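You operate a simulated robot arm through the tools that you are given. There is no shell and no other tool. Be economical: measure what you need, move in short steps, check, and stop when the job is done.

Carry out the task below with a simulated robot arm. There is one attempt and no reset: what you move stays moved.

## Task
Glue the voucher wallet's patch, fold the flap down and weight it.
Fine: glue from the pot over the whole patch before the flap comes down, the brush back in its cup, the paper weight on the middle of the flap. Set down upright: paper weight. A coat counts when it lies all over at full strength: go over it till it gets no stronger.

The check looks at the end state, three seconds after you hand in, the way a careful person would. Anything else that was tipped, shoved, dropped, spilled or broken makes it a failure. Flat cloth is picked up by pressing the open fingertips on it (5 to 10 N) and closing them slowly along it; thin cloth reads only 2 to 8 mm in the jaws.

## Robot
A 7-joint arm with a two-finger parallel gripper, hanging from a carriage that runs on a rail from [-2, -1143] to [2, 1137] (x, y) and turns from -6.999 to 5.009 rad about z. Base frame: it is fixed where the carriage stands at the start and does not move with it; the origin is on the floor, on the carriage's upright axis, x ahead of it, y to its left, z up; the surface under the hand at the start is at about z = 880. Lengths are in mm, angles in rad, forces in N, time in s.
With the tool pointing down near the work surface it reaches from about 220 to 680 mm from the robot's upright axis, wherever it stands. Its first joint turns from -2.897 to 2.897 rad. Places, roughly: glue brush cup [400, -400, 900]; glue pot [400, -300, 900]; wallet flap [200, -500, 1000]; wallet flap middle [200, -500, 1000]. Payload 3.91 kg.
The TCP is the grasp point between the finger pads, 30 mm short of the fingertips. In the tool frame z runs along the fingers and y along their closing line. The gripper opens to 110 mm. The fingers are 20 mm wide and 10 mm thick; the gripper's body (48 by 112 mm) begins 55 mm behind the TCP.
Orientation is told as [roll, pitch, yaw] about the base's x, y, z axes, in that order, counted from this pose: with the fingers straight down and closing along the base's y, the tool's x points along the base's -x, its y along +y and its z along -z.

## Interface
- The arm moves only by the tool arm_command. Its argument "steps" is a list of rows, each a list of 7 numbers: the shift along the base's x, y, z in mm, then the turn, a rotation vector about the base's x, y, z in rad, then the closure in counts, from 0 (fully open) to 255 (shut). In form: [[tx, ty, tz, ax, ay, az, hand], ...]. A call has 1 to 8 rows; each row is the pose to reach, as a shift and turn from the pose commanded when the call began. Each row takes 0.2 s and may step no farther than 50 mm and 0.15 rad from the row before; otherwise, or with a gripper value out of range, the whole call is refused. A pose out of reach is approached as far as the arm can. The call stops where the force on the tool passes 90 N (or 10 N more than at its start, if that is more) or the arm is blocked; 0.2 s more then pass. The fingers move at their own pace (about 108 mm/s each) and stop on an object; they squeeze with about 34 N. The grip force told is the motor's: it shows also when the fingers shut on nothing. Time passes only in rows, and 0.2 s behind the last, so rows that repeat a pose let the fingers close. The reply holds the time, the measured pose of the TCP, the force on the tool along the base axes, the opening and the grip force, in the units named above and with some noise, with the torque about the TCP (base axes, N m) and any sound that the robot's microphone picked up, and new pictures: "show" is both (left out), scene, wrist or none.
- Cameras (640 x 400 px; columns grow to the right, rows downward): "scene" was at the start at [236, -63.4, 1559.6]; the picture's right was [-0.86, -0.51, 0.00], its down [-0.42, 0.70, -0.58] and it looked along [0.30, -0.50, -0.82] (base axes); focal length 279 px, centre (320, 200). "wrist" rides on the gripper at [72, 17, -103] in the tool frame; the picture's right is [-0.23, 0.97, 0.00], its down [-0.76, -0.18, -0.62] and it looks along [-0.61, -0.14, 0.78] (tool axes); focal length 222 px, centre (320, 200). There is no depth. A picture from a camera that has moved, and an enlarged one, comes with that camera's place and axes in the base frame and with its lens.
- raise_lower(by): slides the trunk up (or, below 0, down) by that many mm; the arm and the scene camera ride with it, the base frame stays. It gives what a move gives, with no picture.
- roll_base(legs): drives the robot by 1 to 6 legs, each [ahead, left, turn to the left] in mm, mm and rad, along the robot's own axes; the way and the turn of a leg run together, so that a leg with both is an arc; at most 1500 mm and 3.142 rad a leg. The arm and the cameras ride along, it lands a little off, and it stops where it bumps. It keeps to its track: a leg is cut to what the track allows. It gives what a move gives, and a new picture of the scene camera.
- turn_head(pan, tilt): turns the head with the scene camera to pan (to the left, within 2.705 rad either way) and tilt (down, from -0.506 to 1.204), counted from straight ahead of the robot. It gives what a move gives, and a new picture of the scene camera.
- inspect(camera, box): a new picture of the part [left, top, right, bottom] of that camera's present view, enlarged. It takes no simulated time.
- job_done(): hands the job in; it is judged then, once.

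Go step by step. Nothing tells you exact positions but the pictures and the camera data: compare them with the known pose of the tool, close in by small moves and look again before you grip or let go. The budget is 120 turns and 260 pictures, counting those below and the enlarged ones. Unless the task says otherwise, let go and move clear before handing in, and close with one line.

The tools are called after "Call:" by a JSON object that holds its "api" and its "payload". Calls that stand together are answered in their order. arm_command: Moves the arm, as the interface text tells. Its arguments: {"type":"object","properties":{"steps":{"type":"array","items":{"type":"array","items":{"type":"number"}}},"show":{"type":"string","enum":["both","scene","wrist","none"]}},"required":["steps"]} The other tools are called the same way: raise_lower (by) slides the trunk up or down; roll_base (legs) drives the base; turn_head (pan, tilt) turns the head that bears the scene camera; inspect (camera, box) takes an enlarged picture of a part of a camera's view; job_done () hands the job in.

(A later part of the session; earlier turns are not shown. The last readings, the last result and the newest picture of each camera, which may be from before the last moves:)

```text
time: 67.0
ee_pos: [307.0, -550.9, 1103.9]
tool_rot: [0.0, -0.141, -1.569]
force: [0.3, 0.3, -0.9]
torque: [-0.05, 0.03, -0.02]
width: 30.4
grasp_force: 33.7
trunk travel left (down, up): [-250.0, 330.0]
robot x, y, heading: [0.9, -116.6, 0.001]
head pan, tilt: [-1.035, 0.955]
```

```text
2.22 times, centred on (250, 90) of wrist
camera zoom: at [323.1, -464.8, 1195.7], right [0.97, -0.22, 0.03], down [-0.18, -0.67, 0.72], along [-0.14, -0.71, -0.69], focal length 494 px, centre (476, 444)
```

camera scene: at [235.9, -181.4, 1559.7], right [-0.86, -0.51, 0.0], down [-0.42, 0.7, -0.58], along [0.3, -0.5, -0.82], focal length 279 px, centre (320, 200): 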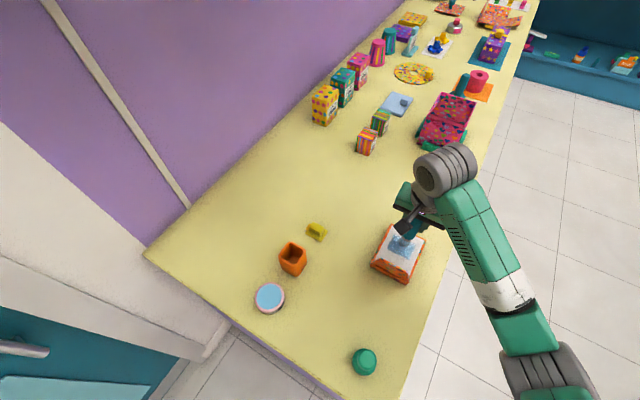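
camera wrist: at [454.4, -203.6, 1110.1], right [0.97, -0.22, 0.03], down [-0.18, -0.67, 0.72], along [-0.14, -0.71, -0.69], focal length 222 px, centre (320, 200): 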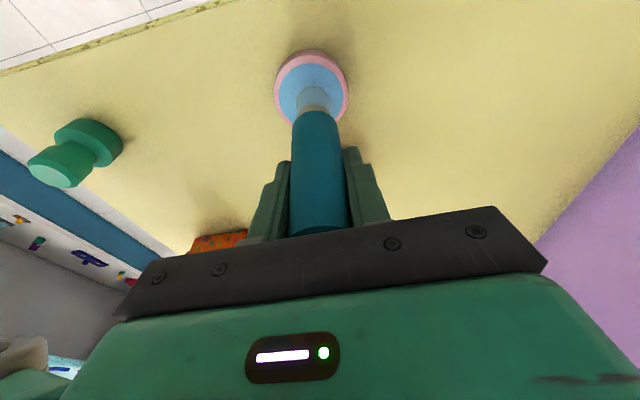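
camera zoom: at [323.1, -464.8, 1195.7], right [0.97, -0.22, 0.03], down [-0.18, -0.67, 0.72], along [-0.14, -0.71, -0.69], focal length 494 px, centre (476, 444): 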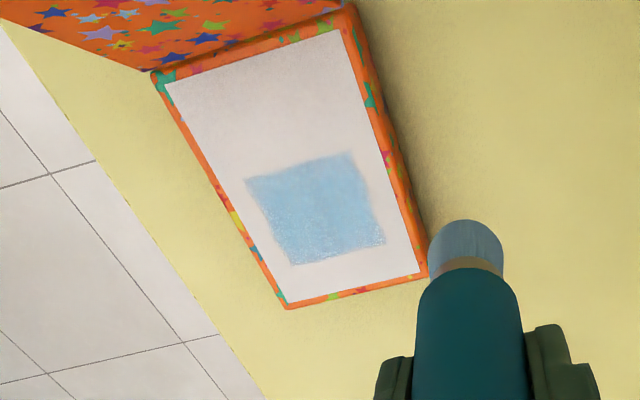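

The last coat made the patch no stronger, so it is saturated (the wallet crept only ~3 mm). Now the brush goes back: I move over the cup.

Call:
{"api": "arm_command", "payload": {"steps": [[25, 33, 20, 0, 0, 0, 255], [50, 66, 25, 0, 0, 0, 255], [76, 99, 25, 0, 0, 0, 255], [102, 132, 25, 0, 0, 0, 255], [128, 164, 20, 0, 0, 0, 255], [128, 164, 20, 0, 0, 0, 255]]}}

Call:
{"api": "inspect", "payload": {"camera": "wrist", "box": [240, 0, 400, 240]}}

Call:
{"api": "inspect", "payload": {"camera": "scene", "box": [240, 180, 340, 300]}}

```text
time: 68.4
ee_pos: [433.3, -387.7, 1124.8]
tool_rot: [0.001, -0.139, -1.57]
force: [0.3, 1.0, 0.2]
torque: [-0.02, 0.01, 0.02]
width: 30.6
grasp_force: 33.8
trunk travel left (down, up): [-250.0, 330.0]
robot x, y, heading: [-0.5, -115.5, -0.0]
head pan, tilt: [-1.035, 0.955]
camera scene: at [236.1, -181.4, 1559.7], right [-0.86, -0.51, 0.0], down [-0.42, 0.7, -0.58], along [0.3, -0.5, -0.82], focal length 279 px, centre (320, 200)
camera wrist: at [449.2, -301.3, 1215.7], right [0.97, -0.22, 0.03], down [-0.18, -0.67, 0.72], along [-0.14, -0.71, -0.69], focal length 222 px, centre (320, 200)
```

scene: 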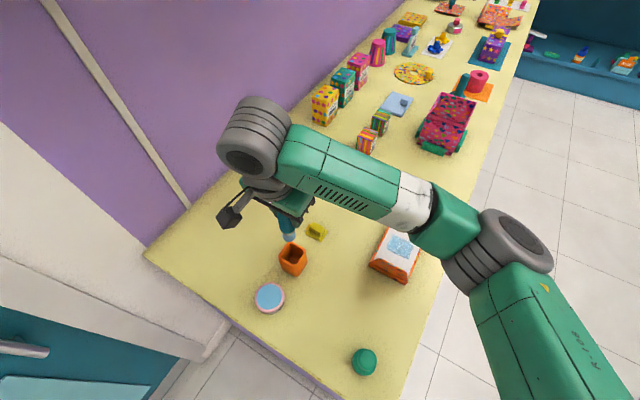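
wrist: 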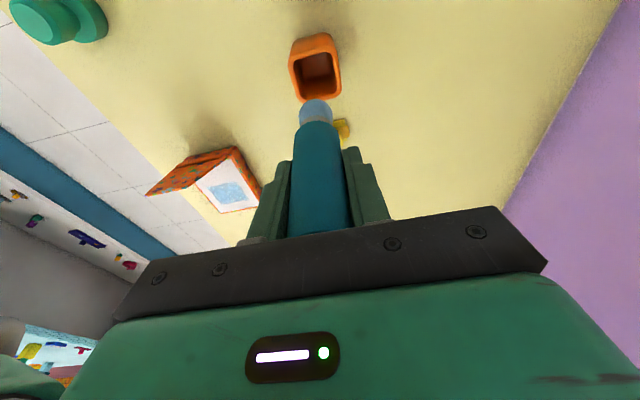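

```text
1.67 times, centred on (320, 120) of wrist
camera zoom: at [449.2, -301.3, 1215.7], right [0.97, -0.22, 0.03], down [-0.18, -0.67, 0.72], along [-0.14, -0.71, -0.69], focal length 370 px, centre (320, 333)
```

zoom: 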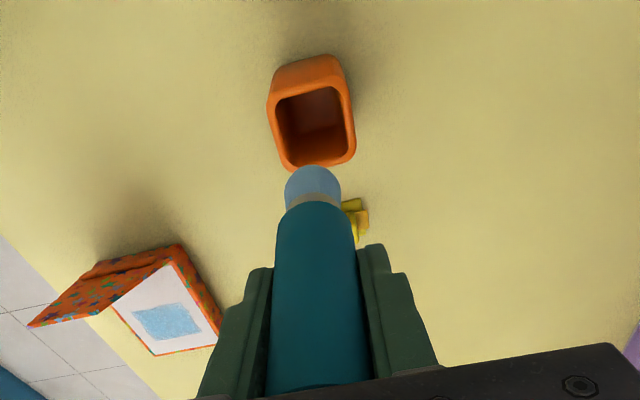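

```text
3.33 times, centred on (290, 240) of scene
camera zoom: at [236.1, -181.4, 1559.7], right [-0.86, -0.51, 0.0], down [-0.42, 0.7, -0.58], along [0.3, -0.5, -0.82], focal length 931 px, centre (420, 67)
```

zoom: 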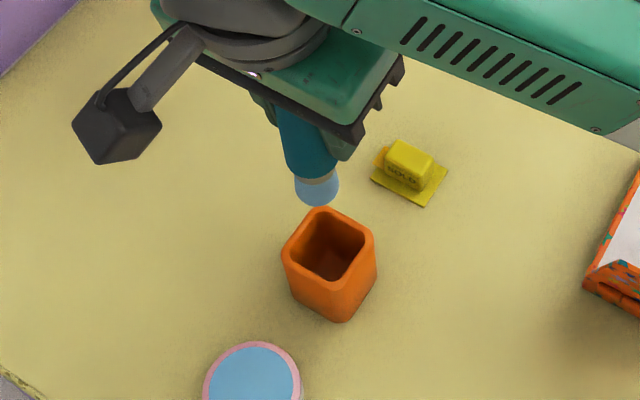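

The tip lines up with the cup's centre. Lowering to just above the rim to verify.

Call:
{"api": "arm_command", "payload": {"steps": [[1, 1, -30, 0, 0, 0, 255], [1, 1, -60, 0, 0, 0, 255], [1, 1, -72, 0, 0, 0, 255], [1, 1, -72, 0, 0, 0, 255]], "show": "none"}}

Call:
{"api": "inspect", "payload": {"camera": "wrist", "box": [240, 40, 400, 240]}}

Call:
{"api": "inspect", "payload": {"camera": "scene", "box": [240, 200, 340, 300]}}

```text
time: 69.4
ee_pos: [435.2, -386.6, 1052.0]
tool_rot: [0.0, -0.141, -1.569]
force: [0.8, 0.6, -0.4]
torque: [-0.01, -0.04, 0.02]
width: 30.6
grasp_force: 34.3
trunk travel left (down, up): [-250.0, 330.0]
robot x, y, heading: [1.0, -117.8, -0.001]
head pan, tilt: [-1.035, 0.955]
```

```text
2.00 times, centred on (320, 140) of wrist
camera zoom: at [451.6, -301.0, 1143.3], right [0.97, -0.22, 0.03], down [-0.18, -0.67, 0.72], along [-0.14, -0.71, -0.69], focal length 444 px, centre (320, 320)
```

zoom: 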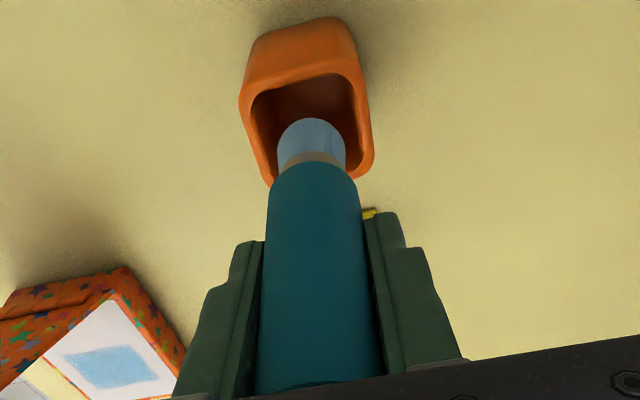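

```text
4.00 times, centred on (290, 250) of scene
camera zoom: at [235.9, -181.5, 1559.6], right [-0.86, -0.51, 0.0], down [-0.42, 0.7, -0.58], along [0.3, -0.5, -0.82], focal length 1117 px, centre (440, 0)
```

zoom: 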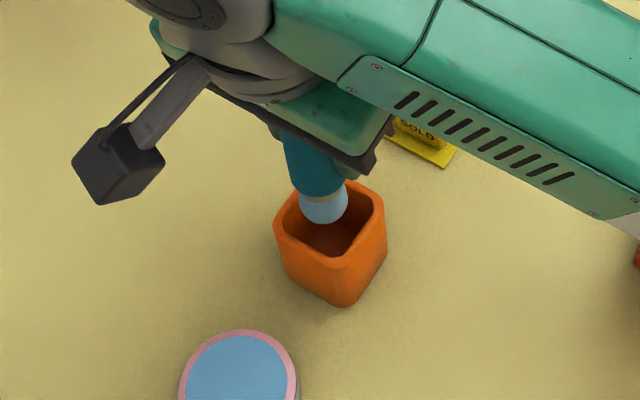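

Tip enters the opening; I shift 4 mm toward +y and lower in.

Call:
{"api": "arm_command", "payload": {"steps": [[0, 4, -10, 0, 0, 0, 255], [0, 4, -30, 0, 0, 0, 255], [0, 4, -48, 0, 0, 0, 255], [0, 4, -58, 0, 0, 0, 255], [0, 4, -58, 0, 0, 0, 255]], "show": "wrist"}}

Call:
{"api": "inspect", "payload": {"camera": "scene", "box": [240, 200, 340, 300]}}

```text
time: 70.6
ee_pos: [435.8, -382.0, 994.4]
tool_rot: [0.0, -0.139, -1.569]
force: [0.1, -0.3, -0.7]
torque: [0.04, -0.01, 0.0]
width: 30.3
grasp_force: 34.3
trunk travel left (down, up): [-250.0, 330.0]
robot x, y, heading: [-1.4, -122.6, 0.0]
head pan, tilt: [-1.035, 0.955]
camera wrist: at [452.3, -296.4, 1085.0], right [0.97, -0.22, 0.03], down [-0.18, -0.67, 0.72], along [-0.14, -0.71, -0.69], focal length 222 px, centre (320, 200)
```

wrist: 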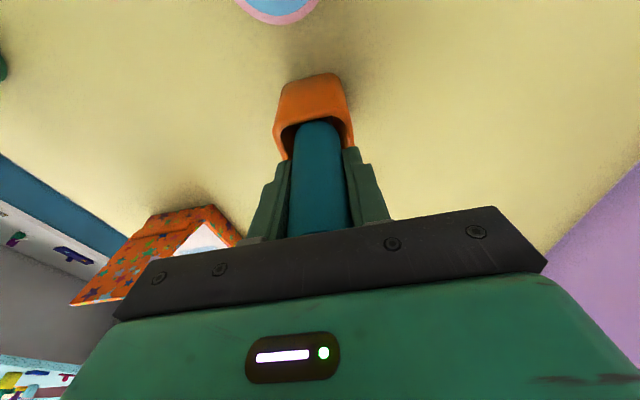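

```text
4.00 times, centred on (290, 250) of scene
camera zoom: at [235.9, -181.5, 1559.6], right [-0.86, -0.51, 0.0], down [-0.42, 0.7, -0.58], along [0.3, -0.5, -0.82], focal length 1117 px, centre (440, 0)
```

zoom: 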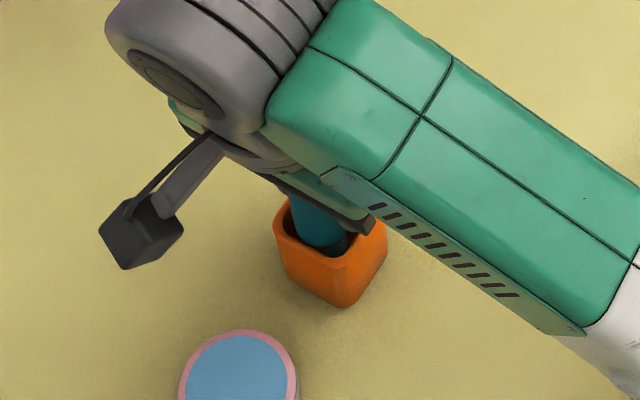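

It's inside without touching. Lowering 7 mm more, then releasing slowly.

Call:
{"api": "arm_command", "payload": {"steps": [[0, 0, -4, 0, 0, 0, 255], [0, 0, -7, 0, 0, 0, 255], [0, 0, -7, 0, 0, 0, 255]], "show": "none"}}

Call:
{"api": "arm_command", "payload": {"steps": [[0, 0, 0, 0, 0, 0, 150], [0, 0, 0, 0, 0, 0, 120], [0, 0, 0, 0, 0, 0, 80], [0, 0, 0, 0, 0, 0, 40], [0, 0, 0, 0, 0, 0, 40]], "show": "wrist"}}

```text
time: 71.4
ee_pos: [435.2, -383.0, 986.3]
tool_rot: [0.001, -0.14, -1.569]
force: [-0.3, 1.4, -0.2]
torque: [-0.01, -0.03, -0.04]
width: 30.3
grasp_force: 33.4
trunk travel left (down, up): [-250.0, 330.0]
robot x, y, heading: [-2.4, -119.4, 0.0]
head pan, tilt: [-1.035, 0.955]
```

```text
time: 72.6
ee_pos: [436.1, -381.4, 985.8]
tool_rot: [-0.001, -0.14, -1.568]
force: [-0.2, -1.1, -0.1]
torque: [-0.02, -0.04, 0.0]
width: 92.6
grasp_force: 0.1
trunk travel left (down, up): [-250.0, 330.0]
robot x, y, heading: [-4.7, -117.2, -0.0]
head pan, tilt: [-1.035, 0.955]
camera wrist: at [452.2, -296.3, 1078.1], right [0.97, -0.22, 0.03], down [-0.18, -0.67, 0.72], along [-0.14, -0.71, -0.69], focal length 222 px, centre (320, 200)
```

wrist: 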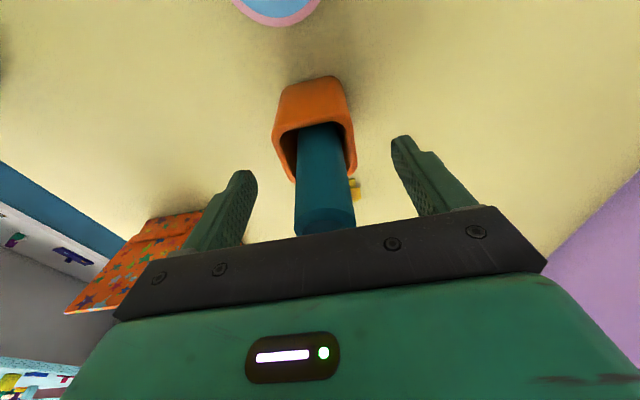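

Released; rising straight up, undoing the roll once clear.

Call:
{"api": "arm_command", "payload": {"steps": [[0, 0, 30, 0, 0, 0, 0], [0, 0, 75, 0, 0, 0, 0], [0, 0, 120, 0.07, 0, 0, 0], [0, 0, 160, 0.14, 0, 0, 0], [0, 0, 160, 0.14, 0, 0, 0]]}}

Call:
{"api": "inspect", "payload": {"camera": "scene", "box": [240, 200, 340, 300]}}

Call:
{"api": "inspect", "payload": {"camera": "scene", "box": [330, 320, 400, 390]}}

```text
time: 73.8
ee_pos: [435.6, -382.7, 1150.6]
tool_rot: [0.0, -0.002, -1.569]
force: [0.1, -0.1, -0.4]
torque: [0.01, 0.01, 0.0]
width: 109.8
grasp_force: 0.0
trunk travel left (down, up): [-250.0, 330.0]
robot x, y, heading: [-0.7, -117.8, 0.004]
head pan, tilt: [-1.035, 0.955]
camera scene: at [236.0, -181.5, 1559.7], right [-0.86, -0.51, 0.0], down [-0.42, 0.7, -0.58], along [0.3, -0.5, -0.82], focal length 279 px, centre (320, 200)
camera wrist: at [452.2, -311.2, 1252.0], right [0.97, -0.23, 0.0], down [-0.18, -0.76, 0.62], along [-0.14, -0.61, -0.78], focal length 222 px, centre (320, 200)
```

scene: 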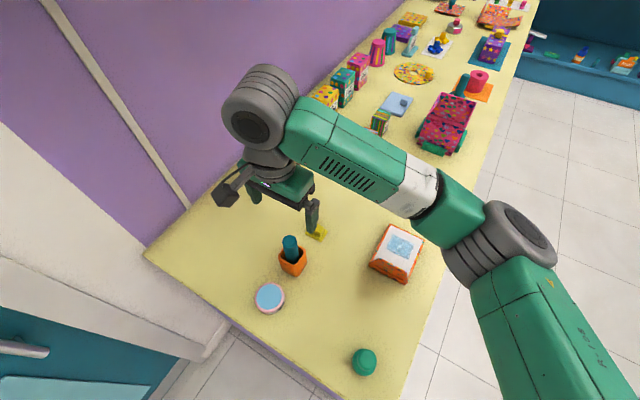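
wrist: 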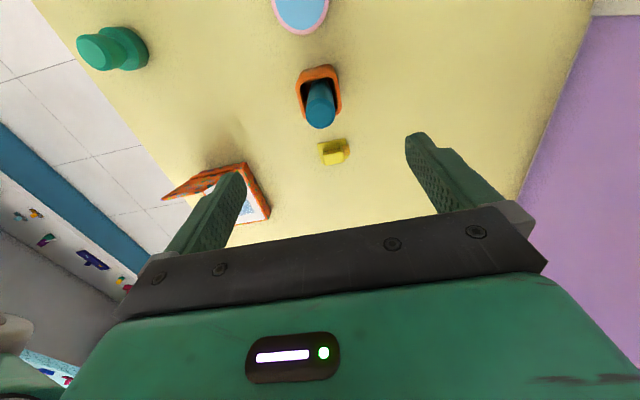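

```text
4.00 times, centred on (290, 250) of scene
camera zoom: at [236.0, -181.5, 1559.7], right [-0.86, -0.51, 0.0], down [-0.42, 0.7, -0.58], along [0.3, -0.5, -0.82], focal length 1117 px, centre (440, 0)
```

zoom: 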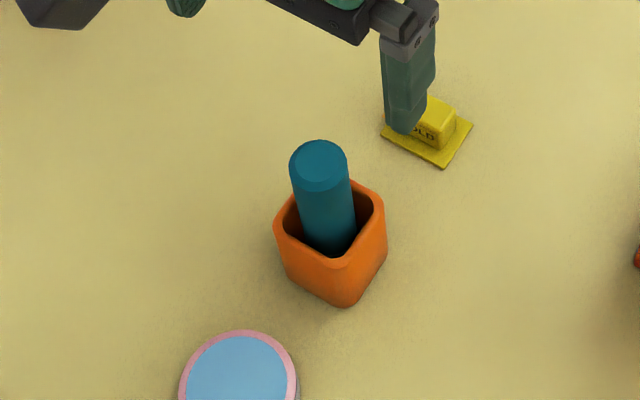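

```text
5.71 times, centred on (365, 355) of scene
camera zoom: at [236.0, -181.5, 1559.7], right [-0.86, -0.51, 0.0], down [-0.42, 0.7, -0.58], along [0.3, -0.5, -0.82], focal length 1596 px, centre (63, -686)
```

zoom: 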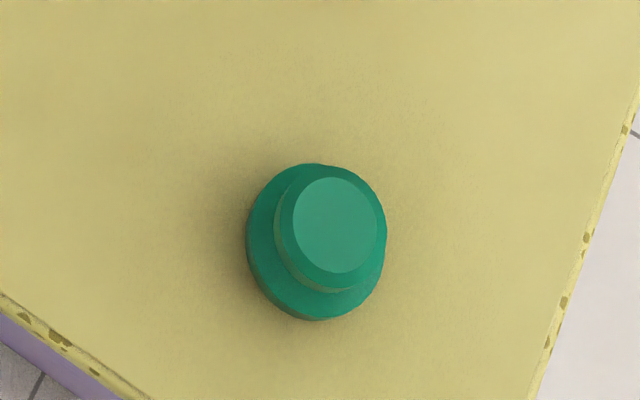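

The brush stands upright in its cup. Next: close the fingers and go behind the flap's outer (+y) side to fold it down along an arc.

Call:
{"api": "arm_command", "payload": {"steps": [[-43, -8, -10, 0, 0, 0, 255], [-86, -16, -20, 0, 0, 0, 255], [-129, -24, -30, 0, 0, 0, 255], [-172, -32, -60, 0, 0, 0, 255], [-214, -34, -80, 0, 0, 0, 255], [-214, -34, -120, 0, 0, 0, 255], [-214, -34, -152, 0, 0, 0, 255], [-214, -34, -152, 0, 0, 0, 255]]}}

Call:
{"api": "inspect", "payload": {"camera": "scene", "box": [340, 200, 440, 300]}}

```text
refused: row 4 steps farther than a row can; nothing moved
```

```text
4.00 times, centred on (390, 250) of scene
camera zoom: at [236.0, -181.5, 1559.7], right [-0.86, -0.51, 0.0], down [-0.42, 0.7, -0.58], along [0.3, -0.5, -0.82], focal length 1117 px, centre (40, 0)
```

zoom: 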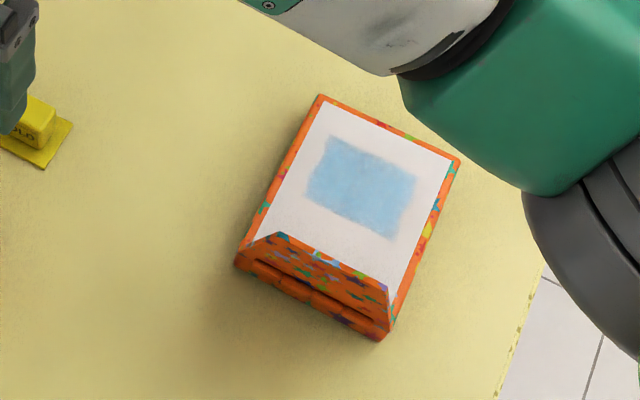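

Call:
{"api": "arm_command", "payload": {"steps": [[-43, -8, -10, 0, 0, 0, 255], [-86, -16, -20, 0, 0, 0, 255], [-129, -24, -30, 0, 0, 0, 255], [-172, -32, -50, 0, 0, 0, 255], [-214, -32, -70, 0, 0, 0, 255], [-214, -32, -110, 0, 0, 0, 255], [-214, -32, -152, 0, 0, 0, 255], [-214, -32, -152, 0, 0, 0, 255]]}}

Call:
{"api": "inspect", "payload": {"camera": "scene", "box": [340, 200, 440, 300]}}

```text
time: 75.6
ee_pos: [221.1, -411.0, 994.8]
tool_rot: [0.0, -0.001, -1.569]
force: [-0.6, 0.8, -0.3]
torque: [-0.03, 0.0, 0.0]
width: 0.0
grasp_force: 34.0
trunk travel left (down, up): [-250.0, 330.0]
robot x, y, heading: [-1.6, -119.5, -0.0]
head pan, tilt: [-1.035, 0.955]
camera scene: at [235.9, -181.4, 1559.6], right [-0.86, -0.51, 0.0], down [-0.42, 0.7, -0.58], along [0.3, -0.5, -0.82], focal length 279 px, centre (320, 200)
camera wrist: at [237.6, -339.4, 1096.3], right [0.97, -0.23, 0.0], down [-0.18, -0.76, 0.62], along [-0.14, -0.61, -0.78], focal length 222 px, centre (320, 200)
```

scene: 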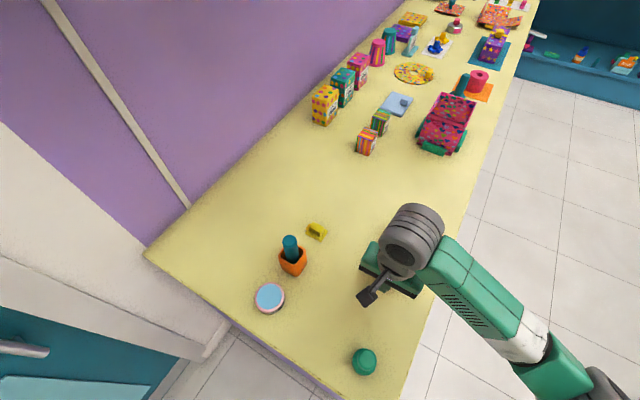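
wrist: 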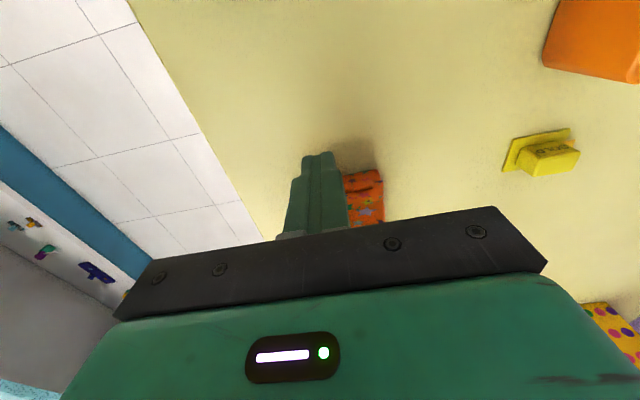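

```text
4.00 times, centred on (390, 250) of scene
camera zoom: at [235.9, -181.4, 1559.6], right [-0.86, -0.51, 0.0], down [-0.42, 0.7, -0.58], along [0.3, -0.5, -0.82], focal length 1117 px, centre (40, 0)
```

zoom: 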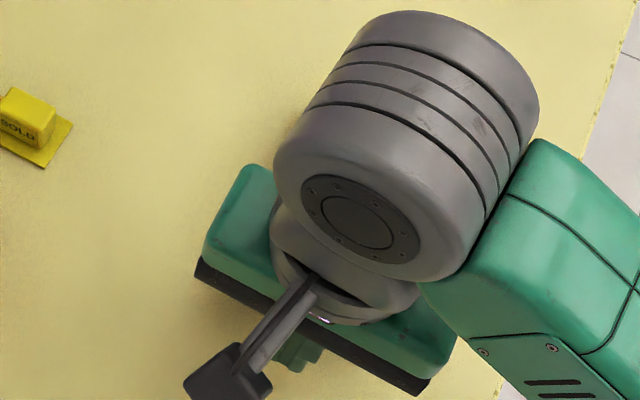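

Behind the flap at mid-width. Sweeping toward −y along the arc, first half.

Call:
{"api": "arm_command", "payload": {"steps": [[0, -25, 3, 0, 0, 0, 255], [0, -44, 5, 0, 0, 0, 255], [0, -62, 8, 0, 0, 0, 255], [0, -83, 8, 0, 0, 0, 255], [0, -104, 3, 0, 0, 0, 255], [0, -104, 3, 0, 0, 0, 255]]}}

Call:
{"api": "inspect", "payload": {"camera": "wrist", "box": [200, 40, 440, 240]}}

Call:
{"api": "inspect", "payload": {"camera": "scene", "box": [350, 190, 450, 290]}}

```text
time: 77.0
ee_pos: [221.9, -519.0, 998.6]
tool_rot: [0.0, 0.0, -1.568]
force: [-0.8, -0.2, 0.1]
torque: [0.0, 0.03, 0.01]
width: 0.0
grasp_force: 33.8
trunk travel left (down, up): [-250.0, 330.0]
robot x, y, heading: [-4.3, -118.2, 0.004]
head pan, tilt: [-1.035, 0.955]
camera scene: at [235.9, -181.5, 1559.6], right [-0.86, -0.51, 0.0], down [-0.42, 0.7, -0.58], along [0.3, -0.5, -0.82], focal length 279 px, centre (320, 200)
camera wrist: at [238.1, -445.5, 1101.2], right [0.97, -0.23, 0.0], down [-0.18, -0.76, 0.62], along [-0.14, -0.61, -0.78], focal length 222 px, centre (320, 200)
```

scene: 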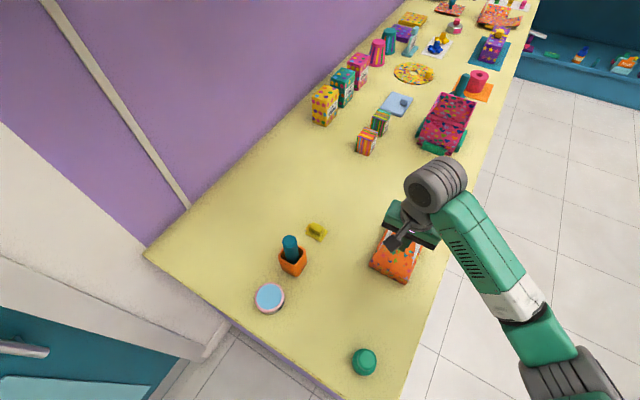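
wrist: 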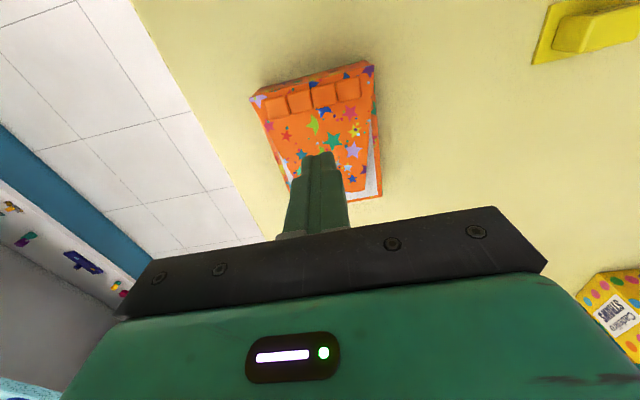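

```text
2.00 times, centred on (320, 140) of wrist
camera zoom: at [238.1, -445.5, 1101.2], right [0.97, -0.23, 0.0], down [-0.18, -0.76, 0.62], along [-0.14, -0.61, -0.78], focal length 444 px, centre (320, 320)
```

zoom: 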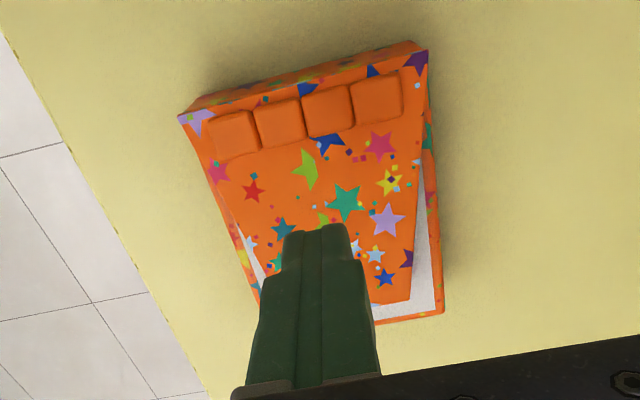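

```text
4.00 times, centred on (400, 240) of scene
camera zoom: at [235.9, -181.5, 1559.6], right [-0.86, -0.51, 0.0], down [-0.42, 0.7, -0.58], along [0.3, -0.5, -0.82], focal length 1117 px, centre (0, 40)
```

zoom: 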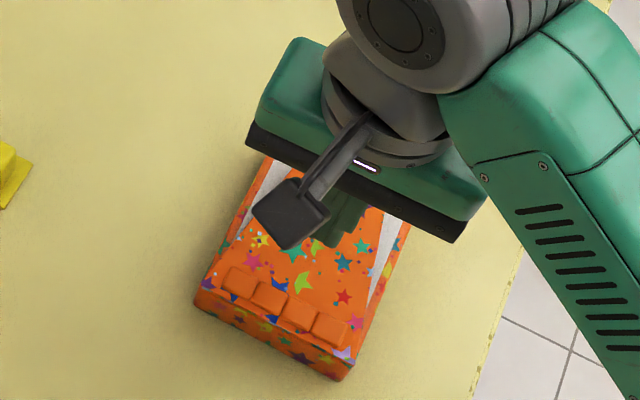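

The flap has swung down. I move over its far part and press lightly.

Call:
{"api": "arm_command", "payload": {"steps": [[0, -22, -10, 0, 0, 0, 255], [0, -40, -35, 0, 0, 0, 255], [0, -46, -58, 0, 0, 0, 255], [0, -46, -64, 0, 0, 0, 255], [0, -46, -64, 0, 0, 0, 255]]}}

```text
time: 78.2
ee_pos: [223.1, -572.6, 943.1]
tool_rot: [0.008, -0.017, -1.567]
force: [-6.9, 13.3, 52.4]
torque: [0.33, -0.08, 0.08]
width: 0.0
grasp_force: 34.1
trunk travel left (down, up): [-250.0, 330.0]
robot x, y, heading: [0.3, -119.7, -0.003]
head pan, tilt: [-1.035, 0.955]
camera scene: at [237.0, -183.9, 1561.7], right [-0.86, -0.51, 0.0], down [-0.42, 0.7, -0.58], along [0.3, -0.5, -0.81], focal length 279 px, centre (320, 200)
camera wrist: at [239.2, -497.8, 1044.9], right [0.97, -0.22, 0.01], down [-0.18, -0.75, 0.64], along [-0.13, -0.62, -0.77], focal length 222 px, centre (320, 200)
```

scene: 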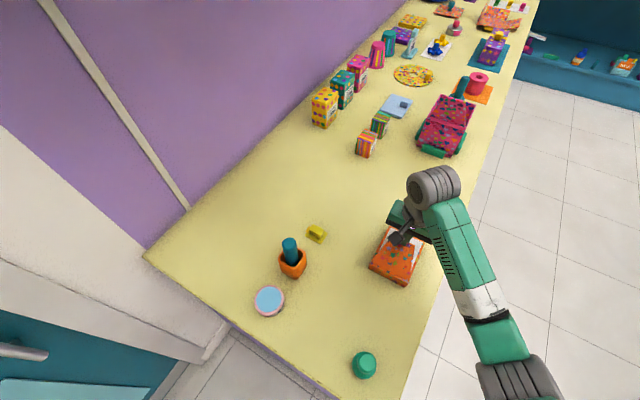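
wrist: 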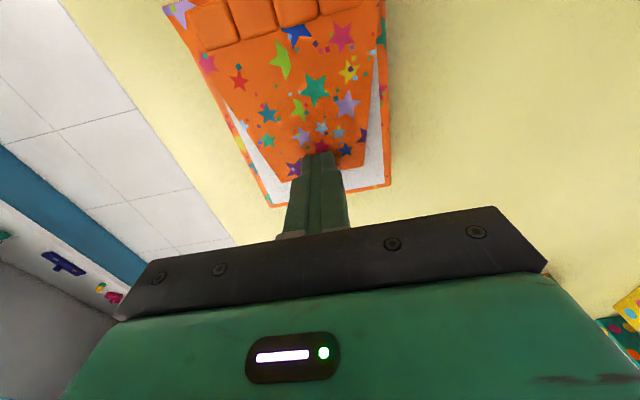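

Pressed firmly. I raise and see whether the flap stays down.

Call:
{"api": "arm_command", "payload": {"steps": [[0, 0, 8, 0, 0, 0, 255], [0, 0, 45, 0, 0, 0, 255], [0, 15, 90, 0, 0, 0, 255], [0, 50, 120, 0, 0, 0, 255], [0, 90, 145, 0, 0, 0, 255], [0, 90, 145, 0, 0, 0, 255]]}}

Call:
{"api": "inspect", "payload": {"camera": "wrist", "box": [220, 20, 420, 170]}}

Call:
{"api": "inspect", "payload": {"camera": "scene", "box": [350, 210, 450, 300]}}

```text
time: 78.5
ee_pos: [224.2, -571.2, 942.2]
tool_rot: [0.009, -0.022, -1.568]
force: [3.6, -6.6, 27.2]
torque: [0.03, -0.11, -0.09]
width: 0.3
grasp_force: 34.4
trunk travel left (down, up): [-250.0, 330.0]
robot x, y, heading: [0.4, -118.3, -0.001]
head pan, tilt: [-1.035, 0.955]
stopped in row 1: the force on the tool passed its limit at 222 N (the readings are from after the stop); the commanded pose is now the measured one
camera scene: at [236.9, -183.3, 1557.9], right [-0.86, -0.51, 0.0], down [-0.42, 0.7, -0.58], along [0.3, -0.5, -0.81], focal length 279 px, centre (320, 200)
camera wrist: at [239.0, -497.4, 1043.2], right [0.97, -0.22, 0.01], down [-0.18, -0.75, 0.64], along [-0.13, -0.62, -0.77], focal length 222 px, centre (320, 200)
```

scene: 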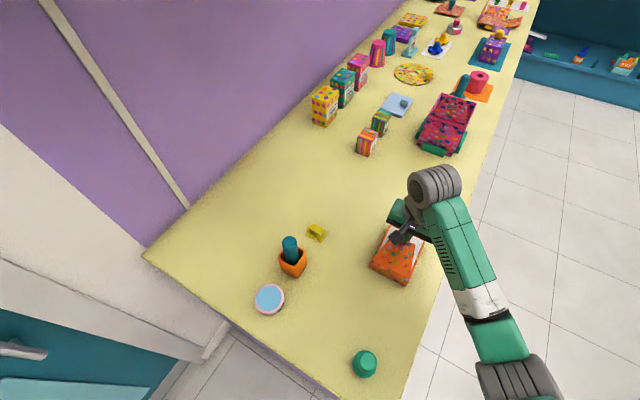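
wrist: 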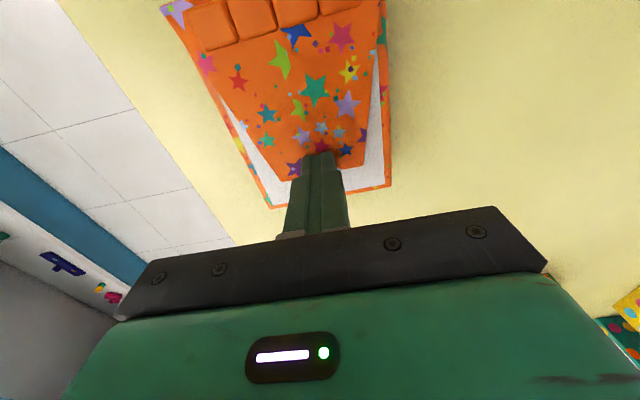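

```text
2.67 times, centred on (320, 95) of wrist
camera zoom: at [239.0, -497.4, 1043.2], right [0.97, -0.22, 0.01], down [-0.18, -0.75, 0.64], along [-0.13, -0.62, -0.77], focal length 592 px, centre (320, 480)
```

zoom: 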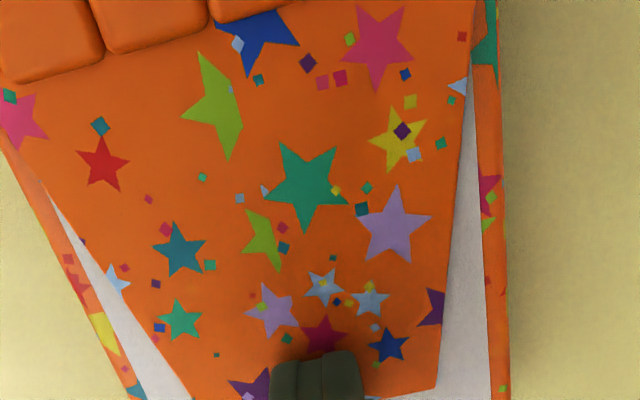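

```text
4.44 times, centred on (400, 255) of scene
camera zoom: at [236.9, -183.3, 1557.9], right [-0.86, -0.51, 0.0], down [-0.42, 0.7, -0.58], along [0.3, -0.5, -0.81], focal length 1241 px, centre (-36, -44)
```

zoom: 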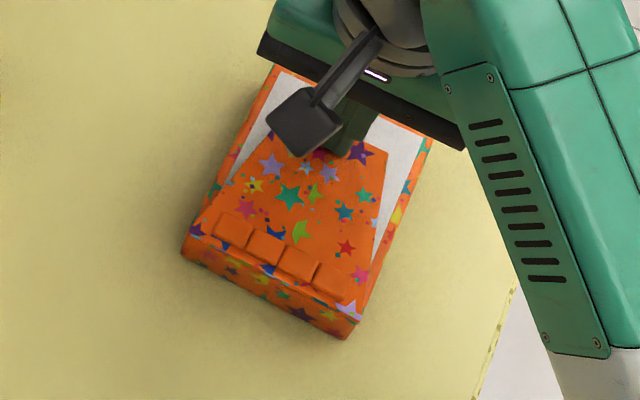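

A force spike stopped it; the command is reset to the measured pose. Raising gently again.

Call:
{"api": "arm_command", "payload": {"steps": [[0, 0, 3, 0, 0, 0, 255], [0, 0, 10, 0, 0, 0, 255], [0, 0, 30, 0, 0, 0, 255], [0, 0, 70, 0, 0, 0, 255], [0, 20, 110, 0, 0, 0, 255], [0, 60, 130, 0, 0, 0, 255], [0, 100, 145, 0, 0, 0, 255], [0, 100, 145, 0, 0, 0, 255]]}}

Call:
{"api": "inspect", "payload": {"camera": "wrist", "box": [220, 20, 420, 170]}}

Call:
{"api": "inspect", "payload": {"camera": "scene", "box": [350, 210, 450, 300]}}

```text
time: 80.3
ee_pos: [222.7, -466.3, 1085.0]
tool_rot: [0.005, -0.012, -1.567]
force: [-0.4, -0.6, -0.4]
torque: [0.02, 0.03, 0.0]
width: 0.2
grasp_force: 34.0
trunk travel left (down, up): [-250.0, 330.0]
robot x, y, heading: [-2.7, -118.3, 0.002]
head pan, tilt: [-1.035, 0.955]
camera scene: at [235.9, -181.5, 1559.6], right [-0.86, -0.51, 0.0], down [-0.42, 0.7, -0.58], along [0.3, -0.5, -0.82], focal length 279 px, centre (320, 200)
camera wrist: at [238.3, -392.5, 1185.9], right [0.97, -0.22, 0.01], down [-0.18, -0.75, 0.63], along [-0.14, -0.62, -0.77], focal length 222 px, centre (320, 200)
```

scene: 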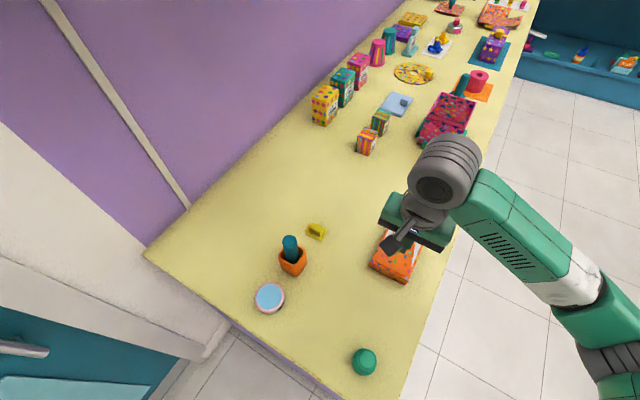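
wrist: 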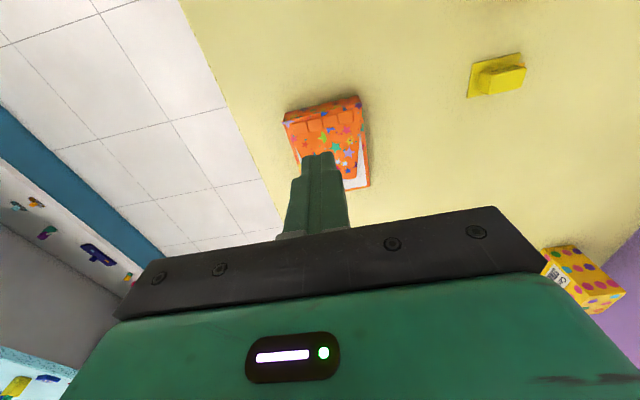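

```text
2.67 times, centred on (320, 95) of wrist
camera zoom: at [238.3, -392.5, 1185.9], right [0.97, -0.22, 0.01], down [-0.18, -0.75, 0.63], along [-0.14, -0.62, -0.77], focal length 592 px, centre (320, 480)
```

zoom: 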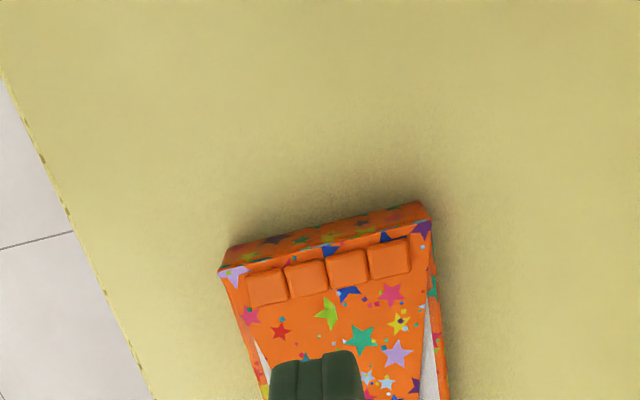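

```text
4.44 times, centred on (400, 255) of scene
camera zoom: at [235.9, -181.5, 1559.6], right [-0.86, -0.51, 0.0], down [-0.42, 0.7, -0.58], along [0.3, -0.5, -0.82], focal length 1241 px, centre (-36, -44)
```

zoom: 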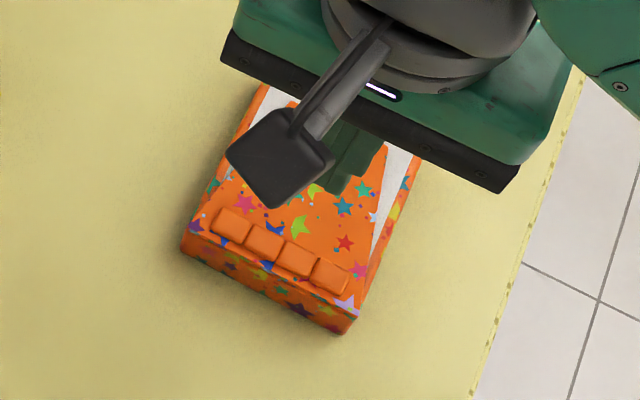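

The flap stays down. Now the paper weight, knob about [188, −285], top z≈930; I go above it with open fingers and look.

Call:
{"api": "arm_command", "payload": {"steps": [[-8, 45, 0, 0.012, 0.005, 0, 200], [-17, 91, 0, 0.012, 0.005, 0, 100], [-26, 137, 0, 0.012, 0.005, 0, 0], [-34, 182, 0, 0.012, 0.005, 0, 0], [-34, 182, -10, 0.012, 0.005, 0, 0], [-34, 182, -10, 0.012, 0.005, 0, 0]]}}

Call:
{"api": "inspect", "payload": {"camera": "wrist", "box": [240, 50, 400, 190]}}

Call:
{"api": "inspect", "payload": {"camera": "scene", "box": [350, 210, 450, 300]}}

```text
time: 81.7
ee_pos: [199.4, -295.1, 1071.6]
tool_rot: [0.0, -0.001, -1.568]
force: [0.1, 0.2, -0.2]
torque: [0.05, 0.02, 0.02]
width: 110.2
grasp_force: 0.1
out of reach, approached as far as the arm can: row 4, 5, 6
trunk travel left (down, up): [-250.0, 330.0]
robot x, y, heading: [-1.4, -116.0, -0.0]
head pan, tilt: [-1.035, 0.955]
camera scene: at [235.8, -181.5, 1559.6], right [-0.86, -0.51, 0.0], down [-0.42, 0.7, -0.58], along [0.3, -0.5, -0.82], focal length 279 px, centre (320, 200)
camera wrist: at [216.4, -223.8, 1174.3], right [0.97, -0.22, 0.0], down [-0.17, -0.76, 0.62], along [-0.14, -0.61, -0.78], focal length 222 px, centre (320, 200)
```

scene: 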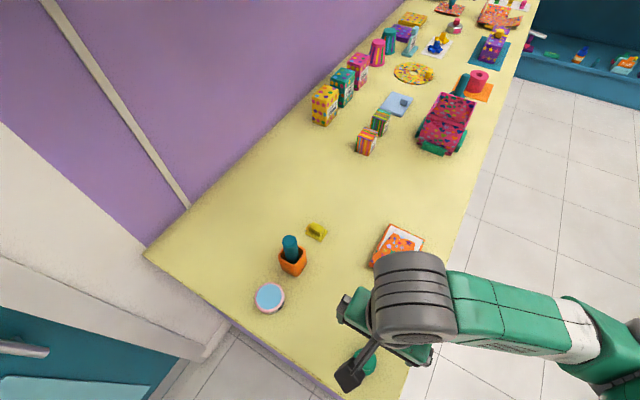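
wrist: 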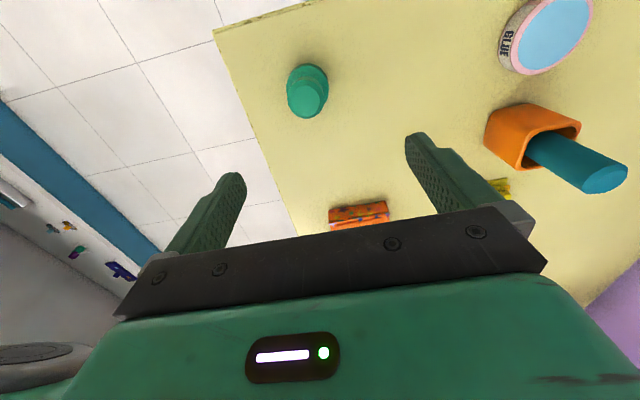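

```text
2.86 times, centred on (320, 120) of wrist
camera zoom: at [216.4, -223.8, 1174.3], right [0.97, -0.22, 0.0], down [-0.17, -0.76, 0.62], along [-0.14, -0.61, -0.78], focal length 635 px, centre (320, 429)
```

zoom: 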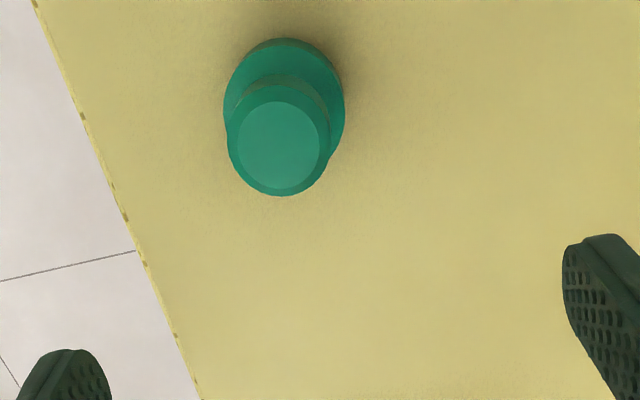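

```text
4.44 times, centred on (400, 255) of scene
camera zoom: at [235.8, -181.5, 1559.6], right [-0.86, -0.51, 0.0], down [-0.42, 0.7, -0.58], along [0.3, -0.5, -0.82], focal length 1241 px, centre (-36, -44)
```

zoom: 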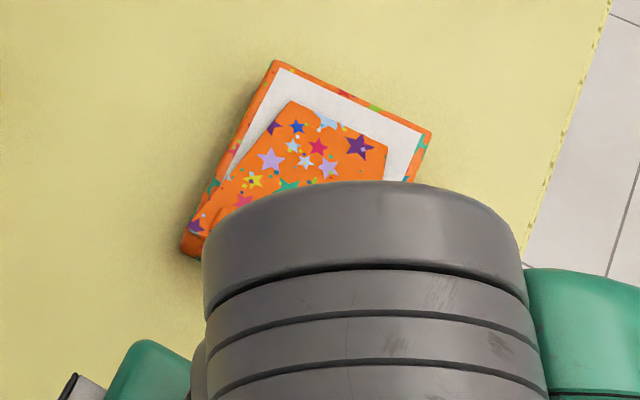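

Too close to the axis here; I roll the base 110 mm back to the left so both weight and wallet are in reach.

Call:
{"api": "roll_base", "payload": {"legs": [[0, 110, 0]]}}

```text
time: 82.9
ee_pos: [199.3, -186.5, 1074.2]
tool_rot: [0.002, -0.002, -1.57]
force: [-0.5, 0.5, 1.1]
torque: [-0.03, 0.0, -0.01]
width: 110.1
grasp_force: 0.2
trunk travel left (down, up): [-250.0, 330.0]
robot x, y, heading: [1.2, -6.9, 0.001]
head pan, tilt: [-1.035, 0.955]
camera scene: at [235.9, -72.2, 1559.6], right [-0.86, -0.51, 0.0], down [-0.42, 0.7, -0.58], along [0.29, -0.5, -0.82], focal length 279 px, centre (320, 200)
```

scene: 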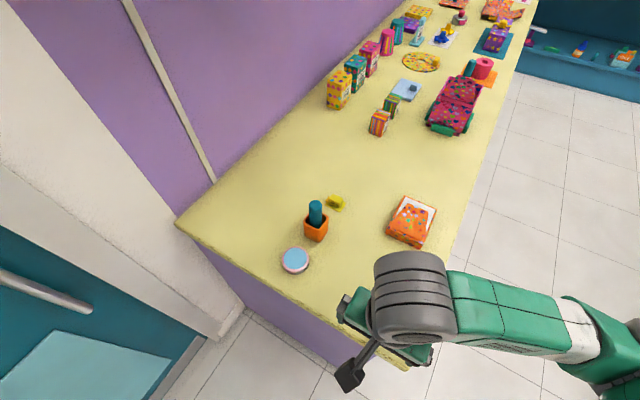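

Call:
{"api": "arm_command", "payload": {"steps": [[-4, -35, 0, 0, 0, 0, 0], [-8, -70, 0, 0, 0, 0, 0], [-11, -98, -15, 0, 0, 0, 0], [-11, -98, -15, 0, 0, 0, 0]]}}

Call:
{"api": "inspect", "payload": {"camera": "wrist", "box": [240, 50, 400, 190]}}

Call:
{"api": "inspect", "payload": {"camera": "scene", "box": [340, 250, 440, 350]}}

```text
time: 83.9
ee_pos: [189.1, -285.8, 1057.0]
tool_rot: [-0.001, 0.002, -1.57]
force: [-0.8, 0.5, 0.1]
torque: [0.0, -0.02, 0.0]
width: 110.1
grasp_force: 0.1
trunk travel left (down, up): [-250.0, 330.0]
robot x, y, heading: [2.5, -8.0, -0.003]
head pan, tilt: [-1.035, 0.955]
camera scene: at [235.9, -72.1, 1559.6], right [-0.86, -0.51, 0.0], down [-0.42, 0.7, -0.58], along [0.29, -0.5, -0.82], focal length 279 px, centre (320, 200)
camera wrist: at [205.8, -212.7, 1158.2], right [0.97, -0.23, 0.0], down [-0.18, -0.76, 0.62], along [-0.14, -0.61, -0.78], focal length 222 px, centre (320, 200)
```

scene: 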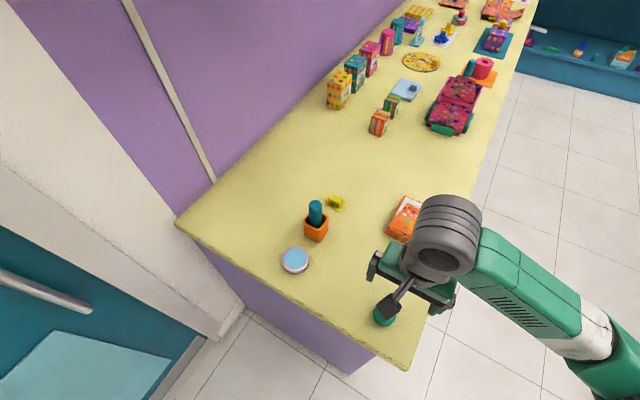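
wrist: 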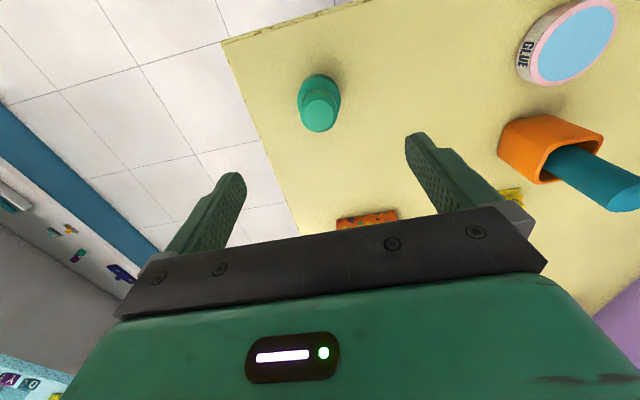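

```text
2.86 times, centred on (320, 120) of wrist
camera zoom: at [205.8, -212.7, 1158.2], right [0.97, -0.23, 0.0], down [-0.18, -0.76, 0.62], along [-0.14, -0.61, -0.78], focal length 635 px, centre (320, 429)
```

zoom: 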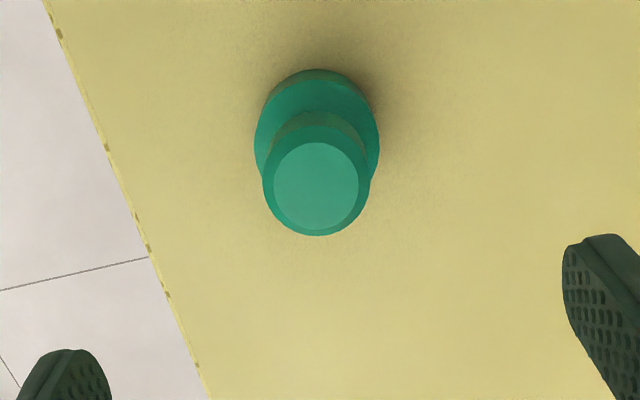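

```text
4.00 times, centred on (390, 300) of scene
camera zoom: at [235.9, -72.1, 1559.6], right [-0.86, -0.51, 0.0], down [-0.42, 0.7, -0.58], along [0.29, -0.5, -0.82], focal length 1117 px, centre (40, -200)
```

zoom: 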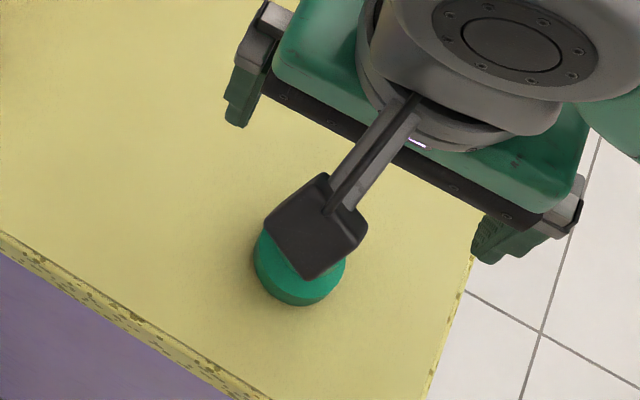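

Knob ≈36 mm wide near [190, −279]. I lower around it part way and check.

Call:
{"api": "arm_command", "payload": {"steps": [[1, 6, -40, 0, 0, 0, 0], [1, 6, -80, 0, 0, 0, 0], [1, 6, -95, 0, 0, 0, 0], [1, 6, -95, 0, 0, 0, 0]], "show": "none"}}

Call:
{"api": "inspect", "payload": {"camera": "wrist", "box": [200, 60, 440, 240]}}

Call:
{"api": "inspect", "payload": {"camera": "scene", "box": [340, 250, 440, 350]}}

```text
time: 84.9
ee_pos: [190.3, -280.8, 962.1]
tool_rot: [-0.001, 0.001, -1.568]
force: [0.3, 0.7, 0.8]
torque: [0.0, -0.04, -0.02]
width: 110.0
grasp_force: 0.0
trunk travel left (down, up): [-250.0, 330.0]
robot x, y, heading: [1.3, -11.5, -0.004]
head pan, tilt: [-1.035, 0.955]
```

```text
2.22 times, centred on (320, 150) of wrist
camera zoom: at [206.6, -207.7, 1064.2], right [0.97, -0.23, 0.0], down [-0.18, -0.76, 0.62], along [-0.14, -0.61, -0.78], focal length 494 px, centre (320, 311)
```

zoom: 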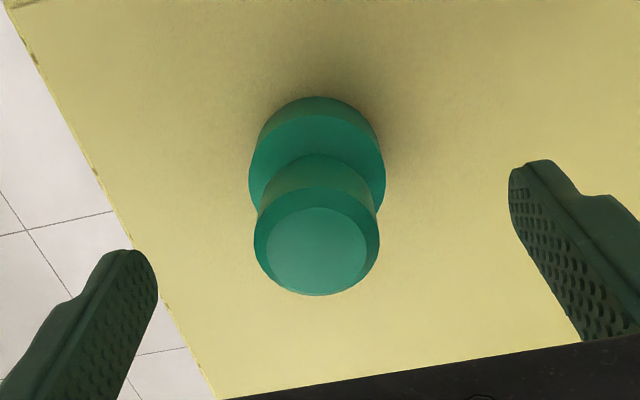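

```text
4.00 times, centred on (390, 300) of scene
camera zoom: at [235.9, -72.1, 1559.6], right [-0.86, -0.51, 0.0], down [-0.42, 0.7, -0.58], along [0.29, -0.5, -0.82], focal length 1117 px, centre (40, -200)
```

zoom: 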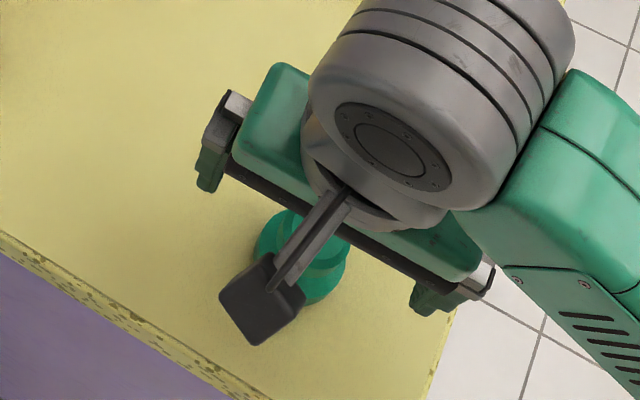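

Knob top z≈940 at [190, −279], base top ≈910. Lower to TCP 944 and grip the knob.

Call:
{"api": "arm_command", "payload": {"steps": [[0, 1, -10, 0, 0, 0, 0], [0, 1, -18, 0, 0, 0, 0], [0, 1, -18, 0, 0, 0, 0], [0, 1, -18, 0, 0, 0, 130], [0, 1, -18, 0, 0, 0, 180], [0, 1, -18, 0, 0, 0, 255], [0, 1, -18, 0, 0, 0, 255]], "show": "wrist"}}

```text
time: 86.5
ee_pos: [189.2, -278.3, 943.8]
tool_rot: [-0.001, 0.0, -1.569]
force: [0.3, -0.1, 0.6]
torque: [-0.04, -0.02, -0.01]
width: 41.9
grasp_force: 34.4
trunk travel left (down, up): [-250.0, 330.0]
robot x, y, heading: [1.8, -9.0, -0.001]
head pan, tilt: [-1.035, 0.955]
camera wrist: at [205.9, -205.5, 1046.5], right [0.97, -0.23, 0.0], down [-0.18, -0.76, 0.62], along [-0.14, -0.61, -0.78], focal length 222 px, centre (320, 200)
```

wrist: 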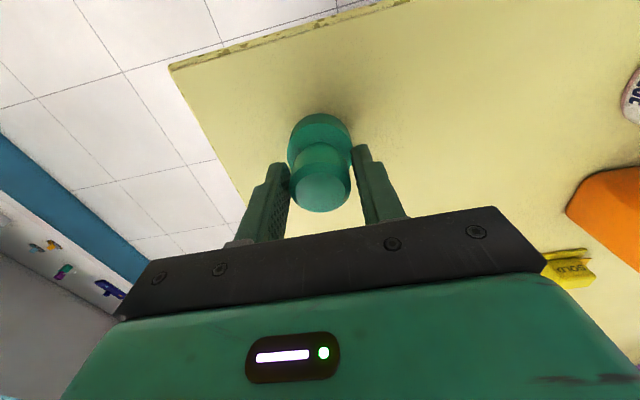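

Call:
{"api": "inspect", "payload": {"camera": "wrist", "box": [250, 100, 400, 230]}}

```text
3.08 times, centred on (325, 165) of wrist
camera zoom: at [205.9, -205.5, 1046.5], right [0.97, -0.23, 0.0], down [-0.18, -0.76, 0.62], along [-0.14, -0.61, -0.78], focal length 684 px, centre (305, 308)
```

zoom: 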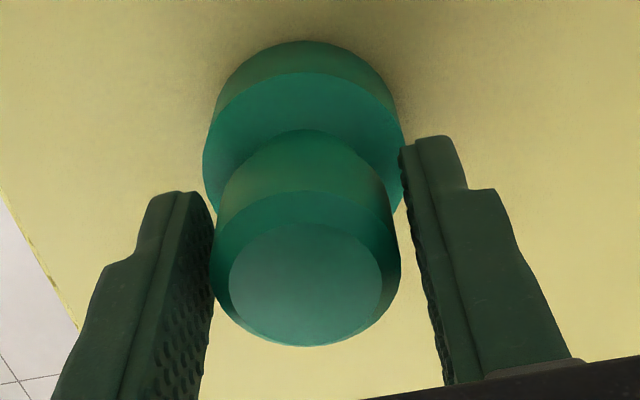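

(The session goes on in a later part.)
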